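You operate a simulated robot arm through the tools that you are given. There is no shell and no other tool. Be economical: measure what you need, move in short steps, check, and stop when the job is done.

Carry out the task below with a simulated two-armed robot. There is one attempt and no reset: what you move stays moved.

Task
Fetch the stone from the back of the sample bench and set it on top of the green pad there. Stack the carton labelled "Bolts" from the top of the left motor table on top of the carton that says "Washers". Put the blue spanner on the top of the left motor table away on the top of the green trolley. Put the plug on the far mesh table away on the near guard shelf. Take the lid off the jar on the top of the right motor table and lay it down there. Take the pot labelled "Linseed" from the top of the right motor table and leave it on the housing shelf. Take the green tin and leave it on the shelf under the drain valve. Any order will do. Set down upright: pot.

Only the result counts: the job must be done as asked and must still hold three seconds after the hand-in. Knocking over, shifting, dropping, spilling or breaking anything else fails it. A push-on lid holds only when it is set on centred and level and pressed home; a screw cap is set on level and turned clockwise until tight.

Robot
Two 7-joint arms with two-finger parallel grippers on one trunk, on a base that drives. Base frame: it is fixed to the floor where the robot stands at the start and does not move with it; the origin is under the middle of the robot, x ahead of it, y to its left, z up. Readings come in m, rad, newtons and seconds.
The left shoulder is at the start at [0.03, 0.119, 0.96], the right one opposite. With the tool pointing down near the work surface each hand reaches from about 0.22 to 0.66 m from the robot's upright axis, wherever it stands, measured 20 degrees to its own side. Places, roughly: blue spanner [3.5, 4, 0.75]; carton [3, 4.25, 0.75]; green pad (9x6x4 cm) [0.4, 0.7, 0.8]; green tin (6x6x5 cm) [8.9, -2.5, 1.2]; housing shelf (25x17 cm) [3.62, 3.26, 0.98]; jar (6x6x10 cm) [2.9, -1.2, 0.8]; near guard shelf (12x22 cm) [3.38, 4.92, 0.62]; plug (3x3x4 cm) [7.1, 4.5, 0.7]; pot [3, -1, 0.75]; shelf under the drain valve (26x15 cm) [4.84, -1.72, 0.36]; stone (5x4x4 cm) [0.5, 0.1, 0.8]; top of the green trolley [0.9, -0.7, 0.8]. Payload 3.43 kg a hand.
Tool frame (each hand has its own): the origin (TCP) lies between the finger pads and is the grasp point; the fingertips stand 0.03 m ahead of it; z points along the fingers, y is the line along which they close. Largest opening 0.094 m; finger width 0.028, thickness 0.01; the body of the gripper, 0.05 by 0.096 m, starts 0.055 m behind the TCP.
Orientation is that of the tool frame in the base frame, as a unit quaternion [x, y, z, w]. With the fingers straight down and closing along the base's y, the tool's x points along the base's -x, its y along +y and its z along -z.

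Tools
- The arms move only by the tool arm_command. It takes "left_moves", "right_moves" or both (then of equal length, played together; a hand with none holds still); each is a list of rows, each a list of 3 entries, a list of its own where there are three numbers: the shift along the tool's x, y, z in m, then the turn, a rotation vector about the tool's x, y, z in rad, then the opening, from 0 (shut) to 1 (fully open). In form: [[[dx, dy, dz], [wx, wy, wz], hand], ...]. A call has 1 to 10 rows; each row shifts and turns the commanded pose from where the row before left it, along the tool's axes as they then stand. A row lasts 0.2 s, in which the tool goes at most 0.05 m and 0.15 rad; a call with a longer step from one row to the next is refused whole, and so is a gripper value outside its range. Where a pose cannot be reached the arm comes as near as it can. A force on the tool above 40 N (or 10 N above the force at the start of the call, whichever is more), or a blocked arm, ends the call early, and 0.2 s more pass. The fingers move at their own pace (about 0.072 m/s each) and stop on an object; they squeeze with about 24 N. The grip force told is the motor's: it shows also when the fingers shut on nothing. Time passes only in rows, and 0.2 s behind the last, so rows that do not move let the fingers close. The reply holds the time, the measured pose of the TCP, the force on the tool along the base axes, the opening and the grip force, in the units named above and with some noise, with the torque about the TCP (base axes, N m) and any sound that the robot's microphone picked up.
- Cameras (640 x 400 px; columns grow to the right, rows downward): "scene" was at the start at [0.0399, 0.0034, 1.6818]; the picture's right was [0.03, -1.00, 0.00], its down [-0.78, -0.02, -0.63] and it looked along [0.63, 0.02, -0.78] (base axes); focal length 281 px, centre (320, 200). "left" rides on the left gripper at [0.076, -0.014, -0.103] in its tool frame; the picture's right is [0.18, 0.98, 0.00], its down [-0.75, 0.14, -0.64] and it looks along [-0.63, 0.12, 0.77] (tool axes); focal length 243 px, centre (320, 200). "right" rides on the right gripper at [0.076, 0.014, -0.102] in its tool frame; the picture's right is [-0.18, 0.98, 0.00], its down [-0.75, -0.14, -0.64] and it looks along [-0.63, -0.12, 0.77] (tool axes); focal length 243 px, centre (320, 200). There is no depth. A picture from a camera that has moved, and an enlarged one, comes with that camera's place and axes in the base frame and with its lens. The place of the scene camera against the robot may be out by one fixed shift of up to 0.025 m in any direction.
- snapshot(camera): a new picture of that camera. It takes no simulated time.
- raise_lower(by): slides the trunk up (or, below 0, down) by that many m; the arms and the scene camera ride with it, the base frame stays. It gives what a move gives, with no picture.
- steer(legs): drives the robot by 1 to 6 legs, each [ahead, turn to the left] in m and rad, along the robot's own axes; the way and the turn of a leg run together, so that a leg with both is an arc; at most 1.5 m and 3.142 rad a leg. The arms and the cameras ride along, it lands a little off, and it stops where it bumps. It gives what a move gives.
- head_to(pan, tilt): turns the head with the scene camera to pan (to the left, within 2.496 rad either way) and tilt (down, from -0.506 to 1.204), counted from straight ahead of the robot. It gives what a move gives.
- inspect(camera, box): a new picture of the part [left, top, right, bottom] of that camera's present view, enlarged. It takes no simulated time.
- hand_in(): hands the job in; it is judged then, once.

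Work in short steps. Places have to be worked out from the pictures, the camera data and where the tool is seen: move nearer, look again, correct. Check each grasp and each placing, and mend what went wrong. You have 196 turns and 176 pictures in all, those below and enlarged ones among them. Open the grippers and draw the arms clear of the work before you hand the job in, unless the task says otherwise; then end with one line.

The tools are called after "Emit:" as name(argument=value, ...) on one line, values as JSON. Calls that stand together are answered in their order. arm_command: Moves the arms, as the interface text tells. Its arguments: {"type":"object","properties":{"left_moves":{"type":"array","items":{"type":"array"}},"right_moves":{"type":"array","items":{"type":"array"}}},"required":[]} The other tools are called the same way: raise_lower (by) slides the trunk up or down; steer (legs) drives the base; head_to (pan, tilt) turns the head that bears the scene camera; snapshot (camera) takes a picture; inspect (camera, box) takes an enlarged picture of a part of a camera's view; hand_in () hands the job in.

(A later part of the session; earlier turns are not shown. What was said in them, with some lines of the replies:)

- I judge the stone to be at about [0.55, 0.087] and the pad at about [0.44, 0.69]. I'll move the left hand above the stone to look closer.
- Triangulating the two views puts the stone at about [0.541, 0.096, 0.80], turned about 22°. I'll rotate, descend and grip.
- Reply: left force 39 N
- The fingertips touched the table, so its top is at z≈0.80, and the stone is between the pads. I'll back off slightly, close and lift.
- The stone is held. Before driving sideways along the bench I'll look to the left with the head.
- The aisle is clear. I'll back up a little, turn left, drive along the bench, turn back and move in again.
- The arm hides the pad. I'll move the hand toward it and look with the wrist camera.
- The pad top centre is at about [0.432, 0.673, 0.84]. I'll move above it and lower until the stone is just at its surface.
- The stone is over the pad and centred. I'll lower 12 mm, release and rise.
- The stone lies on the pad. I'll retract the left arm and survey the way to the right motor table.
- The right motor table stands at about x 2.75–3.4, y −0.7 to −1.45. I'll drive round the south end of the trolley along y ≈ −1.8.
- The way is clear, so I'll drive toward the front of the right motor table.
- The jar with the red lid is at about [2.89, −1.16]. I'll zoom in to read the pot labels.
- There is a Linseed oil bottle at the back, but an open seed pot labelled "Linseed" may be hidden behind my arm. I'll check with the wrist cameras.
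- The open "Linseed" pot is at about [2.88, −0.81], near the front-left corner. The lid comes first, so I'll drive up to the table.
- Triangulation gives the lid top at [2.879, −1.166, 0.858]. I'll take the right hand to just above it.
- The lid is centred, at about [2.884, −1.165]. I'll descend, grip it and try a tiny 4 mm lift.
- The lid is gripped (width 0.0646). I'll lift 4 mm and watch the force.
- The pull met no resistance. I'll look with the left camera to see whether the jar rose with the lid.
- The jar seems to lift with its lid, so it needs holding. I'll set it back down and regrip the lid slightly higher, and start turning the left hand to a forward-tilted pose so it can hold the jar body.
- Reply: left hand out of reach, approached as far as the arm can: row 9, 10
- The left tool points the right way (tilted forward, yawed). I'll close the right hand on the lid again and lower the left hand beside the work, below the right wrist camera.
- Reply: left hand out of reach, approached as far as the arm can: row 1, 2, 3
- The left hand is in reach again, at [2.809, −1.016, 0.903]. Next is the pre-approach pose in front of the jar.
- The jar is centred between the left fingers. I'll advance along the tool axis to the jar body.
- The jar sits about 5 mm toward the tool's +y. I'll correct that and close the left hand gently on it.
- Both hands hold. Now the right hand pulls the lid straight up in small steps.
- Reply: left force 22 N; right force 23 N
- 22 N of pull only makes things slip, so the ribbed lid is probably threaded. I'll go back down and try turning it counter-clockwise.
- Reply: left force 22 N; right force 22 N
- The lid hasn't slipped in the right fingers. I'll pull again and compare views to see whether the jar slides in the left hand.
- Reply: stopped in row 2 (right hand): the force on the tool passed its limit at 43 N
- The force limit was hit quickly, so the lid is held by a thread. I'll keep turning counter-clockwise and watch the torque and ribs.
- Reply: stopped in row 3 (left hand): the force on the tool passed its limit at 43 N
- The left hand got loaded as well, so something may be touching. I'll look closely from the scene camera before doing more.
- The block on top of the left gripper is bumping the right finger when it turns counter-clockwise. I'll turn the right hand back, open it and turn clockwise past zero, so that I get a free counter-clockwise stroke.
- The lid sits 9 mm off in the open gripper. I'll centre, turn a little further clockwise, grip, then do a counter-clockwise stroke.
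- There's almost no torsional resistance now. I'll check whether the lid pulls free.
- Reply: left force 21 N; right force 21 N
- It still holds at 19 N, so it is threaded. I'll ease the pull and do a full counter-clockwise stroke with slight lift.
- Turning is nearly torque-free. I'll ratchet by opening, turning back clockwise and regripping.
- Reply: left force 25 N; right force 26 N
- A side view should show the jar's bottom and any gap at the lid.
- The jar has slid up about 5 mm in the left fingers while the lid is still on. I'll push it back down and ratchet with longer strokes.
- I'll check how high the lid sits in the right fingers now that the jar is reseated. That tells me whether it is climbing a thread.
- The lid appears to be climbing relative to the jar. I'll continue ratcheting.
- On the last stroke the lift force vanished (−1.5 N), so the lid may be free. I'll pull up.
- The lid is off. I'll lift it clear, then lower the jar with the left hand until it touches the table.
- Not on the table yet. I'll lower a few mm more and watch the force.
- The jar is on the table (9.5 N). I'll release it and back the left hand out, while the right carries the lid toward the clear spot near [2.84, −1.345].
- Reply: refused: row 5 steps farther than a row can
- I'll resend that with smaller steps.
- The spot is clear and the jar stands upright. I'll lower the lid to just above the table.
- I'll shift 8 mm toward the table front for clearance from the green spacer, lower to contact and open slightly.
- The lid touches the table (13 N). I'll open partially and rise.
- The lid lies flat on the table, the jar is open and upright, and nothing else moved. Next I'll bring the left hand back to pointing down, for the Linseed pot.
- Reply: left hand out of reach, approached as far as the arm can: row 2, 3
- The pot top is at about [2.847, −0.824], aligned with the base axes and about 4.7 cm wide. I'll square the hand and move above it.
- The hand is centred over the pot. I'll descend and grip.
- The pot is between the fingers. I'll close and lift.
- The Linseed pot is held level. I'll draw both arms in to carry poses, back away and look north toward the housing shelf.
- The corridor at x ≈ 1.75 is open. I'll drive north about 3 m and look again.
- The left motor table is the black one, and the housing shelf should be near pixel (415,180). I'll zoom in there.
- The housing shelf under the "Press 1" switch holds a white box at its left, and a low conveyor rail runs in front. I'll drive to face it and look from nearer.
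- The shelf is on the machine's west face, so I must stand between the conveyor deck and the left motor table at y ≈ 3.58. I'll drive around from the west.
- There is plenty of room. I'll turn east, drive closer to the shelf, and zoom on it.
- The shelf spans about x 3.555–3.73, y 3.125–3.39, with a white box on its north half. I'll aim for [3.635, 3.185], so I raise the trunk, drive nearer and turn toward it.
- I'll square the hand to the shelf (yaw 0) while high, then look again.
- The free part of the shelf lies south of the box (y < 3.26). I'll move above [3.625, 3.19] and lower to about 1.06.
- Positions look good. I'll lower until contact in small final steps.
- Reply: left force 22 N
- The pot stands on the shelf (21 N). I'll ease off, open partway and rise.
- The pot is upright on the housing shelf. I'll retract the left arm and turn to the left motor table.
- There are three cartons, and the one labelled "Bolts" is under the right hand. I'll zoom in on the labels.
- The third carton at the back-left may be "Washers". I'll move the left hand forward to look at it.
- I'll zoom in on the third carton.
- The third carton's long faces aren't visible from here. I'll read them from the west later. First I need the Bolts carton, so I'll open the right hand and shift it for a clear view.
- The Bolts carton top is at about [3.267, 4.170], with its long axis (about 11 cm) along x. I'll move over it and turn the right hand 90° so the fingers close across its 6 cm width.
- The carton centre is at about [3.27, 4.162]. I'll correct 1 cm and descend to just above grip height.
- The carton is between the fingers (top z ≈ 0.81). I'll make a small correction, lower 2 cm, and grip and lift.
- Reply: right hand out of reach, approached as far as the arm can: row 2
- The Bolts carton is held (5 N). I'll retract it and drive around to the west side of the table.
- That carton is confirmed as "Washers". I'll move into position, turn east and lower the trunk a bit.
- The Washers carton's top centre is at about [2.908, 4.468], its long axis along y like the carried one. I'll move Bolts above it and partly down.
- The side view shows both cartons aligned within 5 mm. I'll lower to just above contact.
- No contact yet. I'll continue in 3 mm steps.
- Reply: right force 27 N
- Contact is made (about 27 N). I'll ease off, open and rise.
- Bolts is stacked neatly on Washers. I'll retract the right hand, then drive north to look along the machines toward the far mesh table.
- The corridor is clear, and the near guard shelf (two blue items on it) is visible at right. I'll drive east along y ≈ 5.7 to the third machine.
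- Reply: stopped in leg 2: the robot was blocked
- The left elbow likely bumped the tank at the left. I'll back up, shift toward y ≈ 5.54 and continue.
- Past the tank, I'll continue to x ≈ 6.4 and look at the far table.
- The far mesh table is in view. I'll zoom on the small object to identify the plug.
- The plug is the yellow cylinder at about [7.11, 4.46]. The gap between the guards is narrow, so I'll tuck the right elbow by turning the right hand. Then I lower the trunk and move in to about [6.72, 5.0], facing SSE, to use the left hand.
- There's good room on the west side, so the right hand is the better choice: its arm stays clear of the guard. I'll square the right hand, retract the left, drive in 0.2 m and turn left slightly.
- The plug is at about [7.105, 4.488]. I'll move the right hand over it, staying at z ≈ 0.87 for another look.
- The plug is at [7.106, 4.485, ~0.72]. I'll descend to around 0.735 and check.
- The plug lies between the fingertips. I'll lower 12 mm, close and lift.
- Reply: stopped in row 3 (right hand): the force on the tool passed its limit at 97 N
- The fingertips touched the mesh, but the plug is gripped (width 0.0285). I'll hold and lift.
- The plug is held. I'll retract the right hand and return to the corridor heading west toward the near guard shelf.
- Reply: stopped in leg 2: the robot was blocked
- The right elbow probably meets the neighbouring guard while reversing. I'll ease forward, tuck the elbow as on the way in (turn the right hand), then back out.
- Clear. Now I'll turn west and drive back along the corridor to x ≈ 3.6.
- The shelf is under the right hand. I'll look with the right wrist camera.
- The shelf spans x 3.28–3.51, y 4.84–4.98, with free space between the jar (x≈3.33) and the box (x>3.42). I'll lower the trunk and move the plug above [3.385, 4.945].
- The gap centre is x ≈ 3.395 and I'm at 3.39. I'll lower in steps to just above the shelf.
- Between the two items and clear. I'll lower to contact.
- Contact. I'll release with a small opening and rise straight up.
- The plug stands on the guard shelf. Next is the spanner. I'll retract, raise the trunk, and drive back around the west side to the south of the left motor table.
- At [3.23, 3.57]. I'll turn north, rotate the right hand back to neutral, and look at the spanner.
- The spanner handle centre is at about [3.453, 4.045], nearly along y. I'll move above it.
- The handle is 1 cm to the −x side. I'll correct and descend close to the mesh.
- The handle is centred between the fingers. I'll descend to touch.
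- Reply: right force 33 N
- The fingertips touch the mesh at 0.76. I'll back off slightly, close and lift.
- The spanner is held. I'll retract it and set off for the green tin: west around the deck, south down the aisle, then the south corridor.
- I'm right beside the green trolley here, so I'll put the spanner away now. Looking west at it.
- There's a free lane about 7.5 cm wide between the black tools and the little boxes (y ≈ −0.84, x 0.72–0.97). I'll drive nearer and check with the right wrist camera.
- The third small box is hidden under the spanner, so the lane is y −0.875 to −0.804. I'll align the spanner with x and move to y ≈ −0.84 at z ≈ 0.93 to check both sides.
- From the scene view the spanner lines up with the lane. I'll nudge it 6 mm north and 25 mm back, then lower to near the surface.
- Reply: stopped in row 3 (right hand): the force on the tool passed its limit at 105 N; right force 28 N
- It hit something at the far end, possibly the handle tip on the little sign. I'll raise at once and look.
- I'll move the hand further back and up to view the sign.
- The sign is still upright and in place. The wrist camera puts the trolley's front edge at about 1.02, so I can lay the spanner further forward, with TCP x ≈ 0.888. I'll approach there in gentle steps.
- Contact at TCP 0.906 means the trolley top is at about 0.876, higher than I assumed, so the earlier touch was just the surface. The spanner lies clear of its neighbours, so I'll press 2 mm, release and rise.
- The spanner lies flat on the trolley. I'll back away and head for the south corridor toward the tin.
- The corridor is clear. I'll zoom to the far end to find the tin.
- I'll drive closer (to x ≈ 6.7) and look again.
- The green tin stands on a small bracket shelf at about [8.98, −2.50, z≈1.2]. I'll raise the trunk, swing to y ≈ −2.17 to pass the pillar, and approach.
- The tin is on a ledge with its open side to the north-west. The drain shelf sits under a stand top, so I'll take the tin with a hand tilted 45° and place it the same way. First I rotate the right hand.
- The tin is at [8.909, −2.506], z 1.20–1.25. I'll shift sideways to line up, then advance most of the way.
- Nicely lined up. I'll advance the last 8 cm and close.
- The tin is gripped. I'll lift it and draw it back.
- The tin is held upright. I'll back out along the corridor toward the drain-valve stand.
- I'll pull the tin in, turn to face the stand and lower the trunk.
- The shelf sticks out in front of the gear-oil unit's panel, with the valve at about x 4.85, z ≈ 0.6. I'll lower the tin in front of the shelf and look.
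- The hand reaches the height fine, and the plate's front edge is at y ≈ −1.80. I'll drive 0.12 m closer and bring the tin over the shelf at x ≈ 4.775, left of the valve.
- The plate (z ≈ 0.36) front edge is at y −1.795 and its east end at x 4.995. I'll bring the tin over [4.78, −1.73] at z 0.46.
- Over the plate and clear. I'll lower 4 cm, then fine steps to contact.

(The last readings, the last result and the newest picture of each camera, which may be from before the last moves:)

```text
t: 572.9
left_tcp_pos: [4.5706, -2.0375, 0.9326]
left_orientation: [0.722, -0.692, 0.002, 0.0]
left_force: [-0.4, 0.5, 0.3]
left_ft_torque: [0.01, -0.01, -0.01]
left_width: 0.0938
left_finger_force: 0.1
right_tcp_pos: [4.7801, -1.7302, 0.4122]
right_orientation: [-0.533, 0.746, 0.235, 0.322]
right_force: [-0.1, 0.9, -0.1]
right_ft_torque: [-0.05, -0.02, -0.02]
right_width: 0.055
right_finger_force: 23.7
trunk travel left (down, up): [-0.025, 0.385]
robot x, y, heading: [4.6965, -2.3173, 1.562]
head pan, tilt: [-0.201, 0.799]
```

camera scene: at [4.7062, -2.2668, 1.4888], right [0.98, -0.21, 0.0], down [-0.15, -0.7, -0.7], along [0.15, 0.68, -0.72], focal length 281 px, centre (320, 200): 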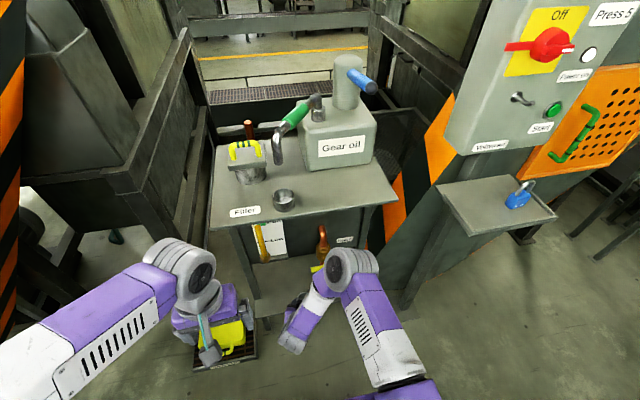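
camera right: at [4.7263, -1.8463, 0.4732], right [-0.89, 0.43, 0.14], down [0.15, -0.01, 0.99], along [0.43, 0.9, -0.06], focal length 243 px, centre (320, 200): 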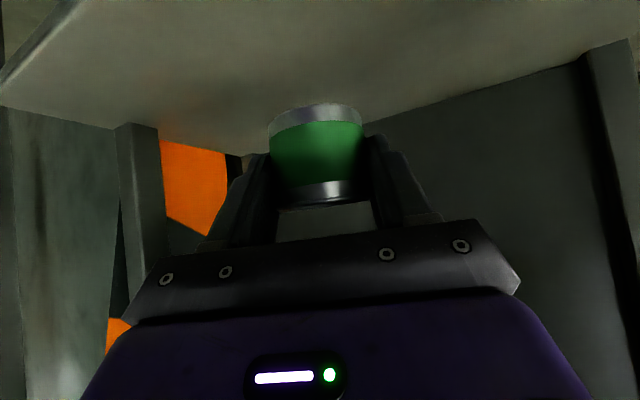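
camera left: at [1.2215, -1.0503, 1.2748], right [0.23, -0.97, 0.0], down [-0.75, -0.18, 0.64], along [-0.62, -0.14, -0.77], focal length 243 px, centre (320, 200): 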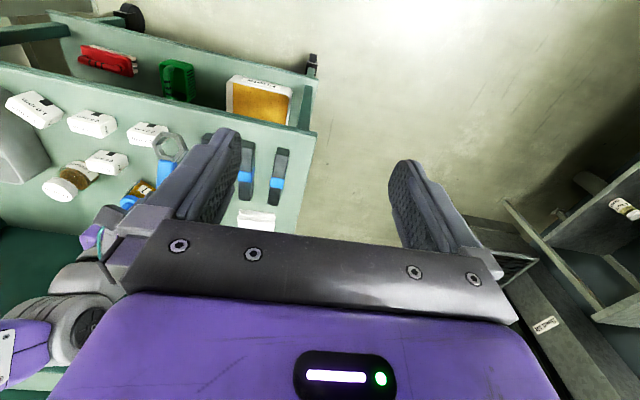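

Emit:
arm_command(right_moves=[[[0.0029, 0, 0.0027], [0, 0, 0], 0], [[0.0029, 0, 0.0027], [0, 0, 0], 0]])

Emit:
inspect(camera="right", box=[220, 60, 420, 230])

```text
t: 573.5
left_tcp_pos: [4.5705, -2.0371, 0.9321]
left_orientation: [0.723, -0.691, 0.002, -0.001]
left_force: [-0.2, -0.7, 0.2]
left_ft_torque: [0.02, 0.0, 0.0]
left_width: 0.0942
left_finger_force: 0.1
right_tcp_pos: [4.7797, -1.7301, 0.4041]
right_orientation: [-0.533, 0.746, 0.235, 0.323]
right_force: [-1.2, 0.4, 0.4]
right_ft_torque: [-0.01, 0.04, -0.04]
right_width: 0.0548
right_finger_force: 23.6
trunk travel left (down, up): [-0.025, 0.385]
robot x, y, heading: [4.6943, -2.3132, 1.56]
head pan, tilt: [-0.201, 0.799]
```

```text
2.35 times, centred on (320, 145) of right
camera zoom: at [4.7265, -1.847, 0.4181], right [-0.89, 0.43, 0.14], down [0.15, -0.01, 0.99], along [0.43, 0.9, -0.06], focal length 571 px, centre (320, 329)
```

zoom: 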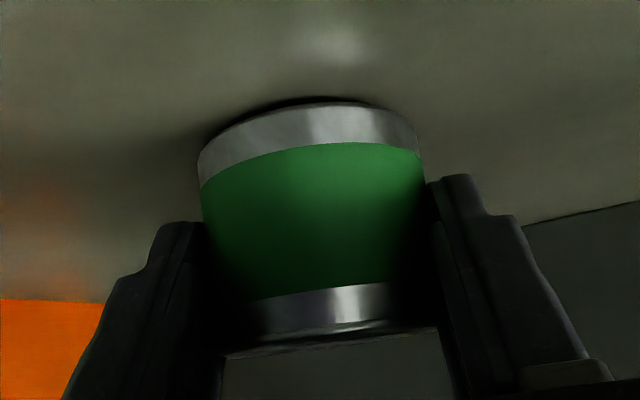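

Nearly touching. I'll continue.

Emit:
arm_command(right_moves=[[[0.0022, 0, 0.002], [0, 0, 0], 0], [[0.0022, 0, 0.002], [0, 0, 0], 0]])

```text
t: 574.1
left_tcp_pos: [4.571, -2.0376, 0.9325]
left_orientation: [0.722, -0.691, 0.002, -0.001]
left_force: [0.6, -0.4, 0.0]
left_ft_torque: [0.0, -0.02, -0.01]
left_width: 0.0943
left_finger_force: 0.2
right_tcp_pos: [4.7795, -1.7293, 0.4024]
right_orientation: [-0.531, 0.746, 0.236, 0.325]
right_force: [0.0, -2.9, 13.8]
right_ft_torque: [0.16, -0.36, -0.09]
right_width: 0.0551
right_finger_force: 24.0
trunk travel left (down, up): [-0.025, 0.385]
robot x, y, heading: [4.6946, -2.3156, 1.559]
head pan, tilt: [-0.201, 0.799]
```

Contact (14 N). I'll release and back out along the tool axis.

Emit:
arm_command(right_moves=[[[-0.0015, 0, -0.0014], [0, 0, 0], 0], [[0, 0, 0], [0, 0, 0], 0.9], [[0, 0, 0], [0, 0, 0], 0.9], [[0, 0, 0], [0, 0, 0], 0.9], [[0, 0, -0.02], [0, 0, 0], 0.9], [[0, 0, -0.035], [0, 0, 0], 0.9], [[0, 0, -0.045], [0, 0, 0], 0.9], [[0, 0, -0.045], [0, 0, 0], 0.9], [[0, 0, -0.045], [0, 0, 0], 0.9]])

Emit:
snapshot(camera="right")

```text
t: 576.1
left_tcp_pos: [4.5704, -2.037, 0.932]
left_orientation: [0.722, -0.692, 0.001, -0.001]
left_force: [0.0, -0.2, -0.2]
left_ft_torque: [-0.01, 0.02, 0.03]
left_width: 0.0941
left_finger_force: 0.0
right_tcp_pos: [4.7363, -1.8627, 0.5304]
right_orientation: [-0.533, 0.746, 0.235, 0.322]
right_force: [0.6, -0.1, -0.2]
right_ft_torque: [0.01, 0.0, -0.02]
right_width: 0.0844
right_finger_force: 0.1
trunk travel left (down, up): [-0.025, 0.385]
robot x, y, heading: [4.6945, -2.3163, 1.561]
head pan, tilt: [-0.201, 0.799]
```

```text
21 pictures are left
camera right: at [4.682, -1.9791, 0.5443], right [-0.89, 0.43, 0.14], down [0.15, -0.01, 0.99], along [0.43, 0.9, -0.06], focal length 243 px, centre (320, 200)
```

right: 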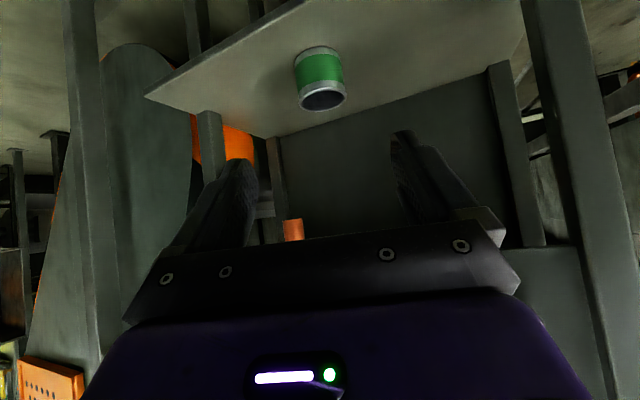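

The tin stands upright on the shelf below the valve. I'll draw the arm clear, back away, and take one last check picture.

Emit:
arm_command(right_moves=[[[0.0272, 0, -0.0293], [0, 0, 0], 1], [[0.0272, 0, -0.0293], [0, 0, 0], 1], [[0.0272, 0, -0.0293], [0, 0, 0], 1]])

Emit:
steer(legs=[[-0.15, 0]])

Emit:
snapshot(camera="right")

```text
t: 576.9
left_tcp_pos: [4.5708, -2.0383, 0.932]
left_orientation: [0.722, -0.692, 0.002, -0.001]
left_force: [0.7, -0.7, 0.0]
left_ft_torque: [0.02, -0.02, 0.0]
left_width: 0.0937
left_finger_force: 0.1
right_tcp_pos: [4.6969, -1.9743, 0.5303]
right_orientation: [-0.532, 0.746, 0.235, 0.323]
right_force: [-0.3, -0.6, -0.3]
right_ft_torque: [0.03, 0.02, -0.01]
right_width: 0.0941
right_finger_force: 0.1
trunk travel left (down, up): [-0.025, 0.385]
robot x, y, heading: [4.6969, -2.3154, 1.563]
head pan, tilt: [-0.201, 0.799]
```

```text
t: 578.3
left_tcp_pos: [4.5696, -2.187, 0.9323]
left_orientation: [0.722, -0.692, 0.002, -0.002]
left_force: [-1.3, -0.8, 0.6]
left_ft_torque: [-0.03, 0.0, -0.01]
left_width: 0.0941
left_finger_force: 0.0
right_tcp_pos: [4.6954, -2.1257, 0.5286]
right_orientation: [-0.532, 0.747, 0.235, 0.323]
right_force: [0.5, 0.3, -0.1]
right_ft_torque: [-0.03, -0.01, -0.01]
right_width: 0.0943
right_finger_force: 0.1
trunk travel left (down, up): [-0.025, 0.385]
robot x, y, heading: [4.69, -2.467, 1.557]
head pan, tilt: [-0.201, 0.799]
```

```text
20 pictures are left
camera right: at [4.6424, -2.2411, 0.5439], right [-0.89, 0.44, 0.14], down [0.15, -0.01, 0.99], along [0.43, 0.9, -0.06], focal length 243 px, centre (320, 200)
```

right: 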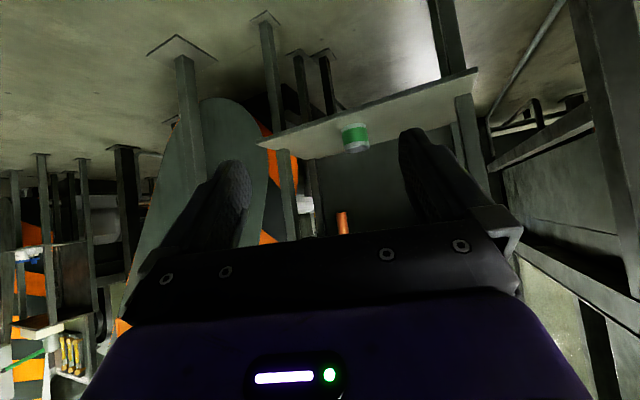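

The tin stands on the shelf under the drain valve, and both grippers are open and clear of everything. All seven jobs were checked when they were done, so I'm handing in.

Emit:
hand_in()

```text
The job is handed in.
```

All seven jobs are done and handed in: each item was checked by camera as it was set down, and the pot and tin stand upright.
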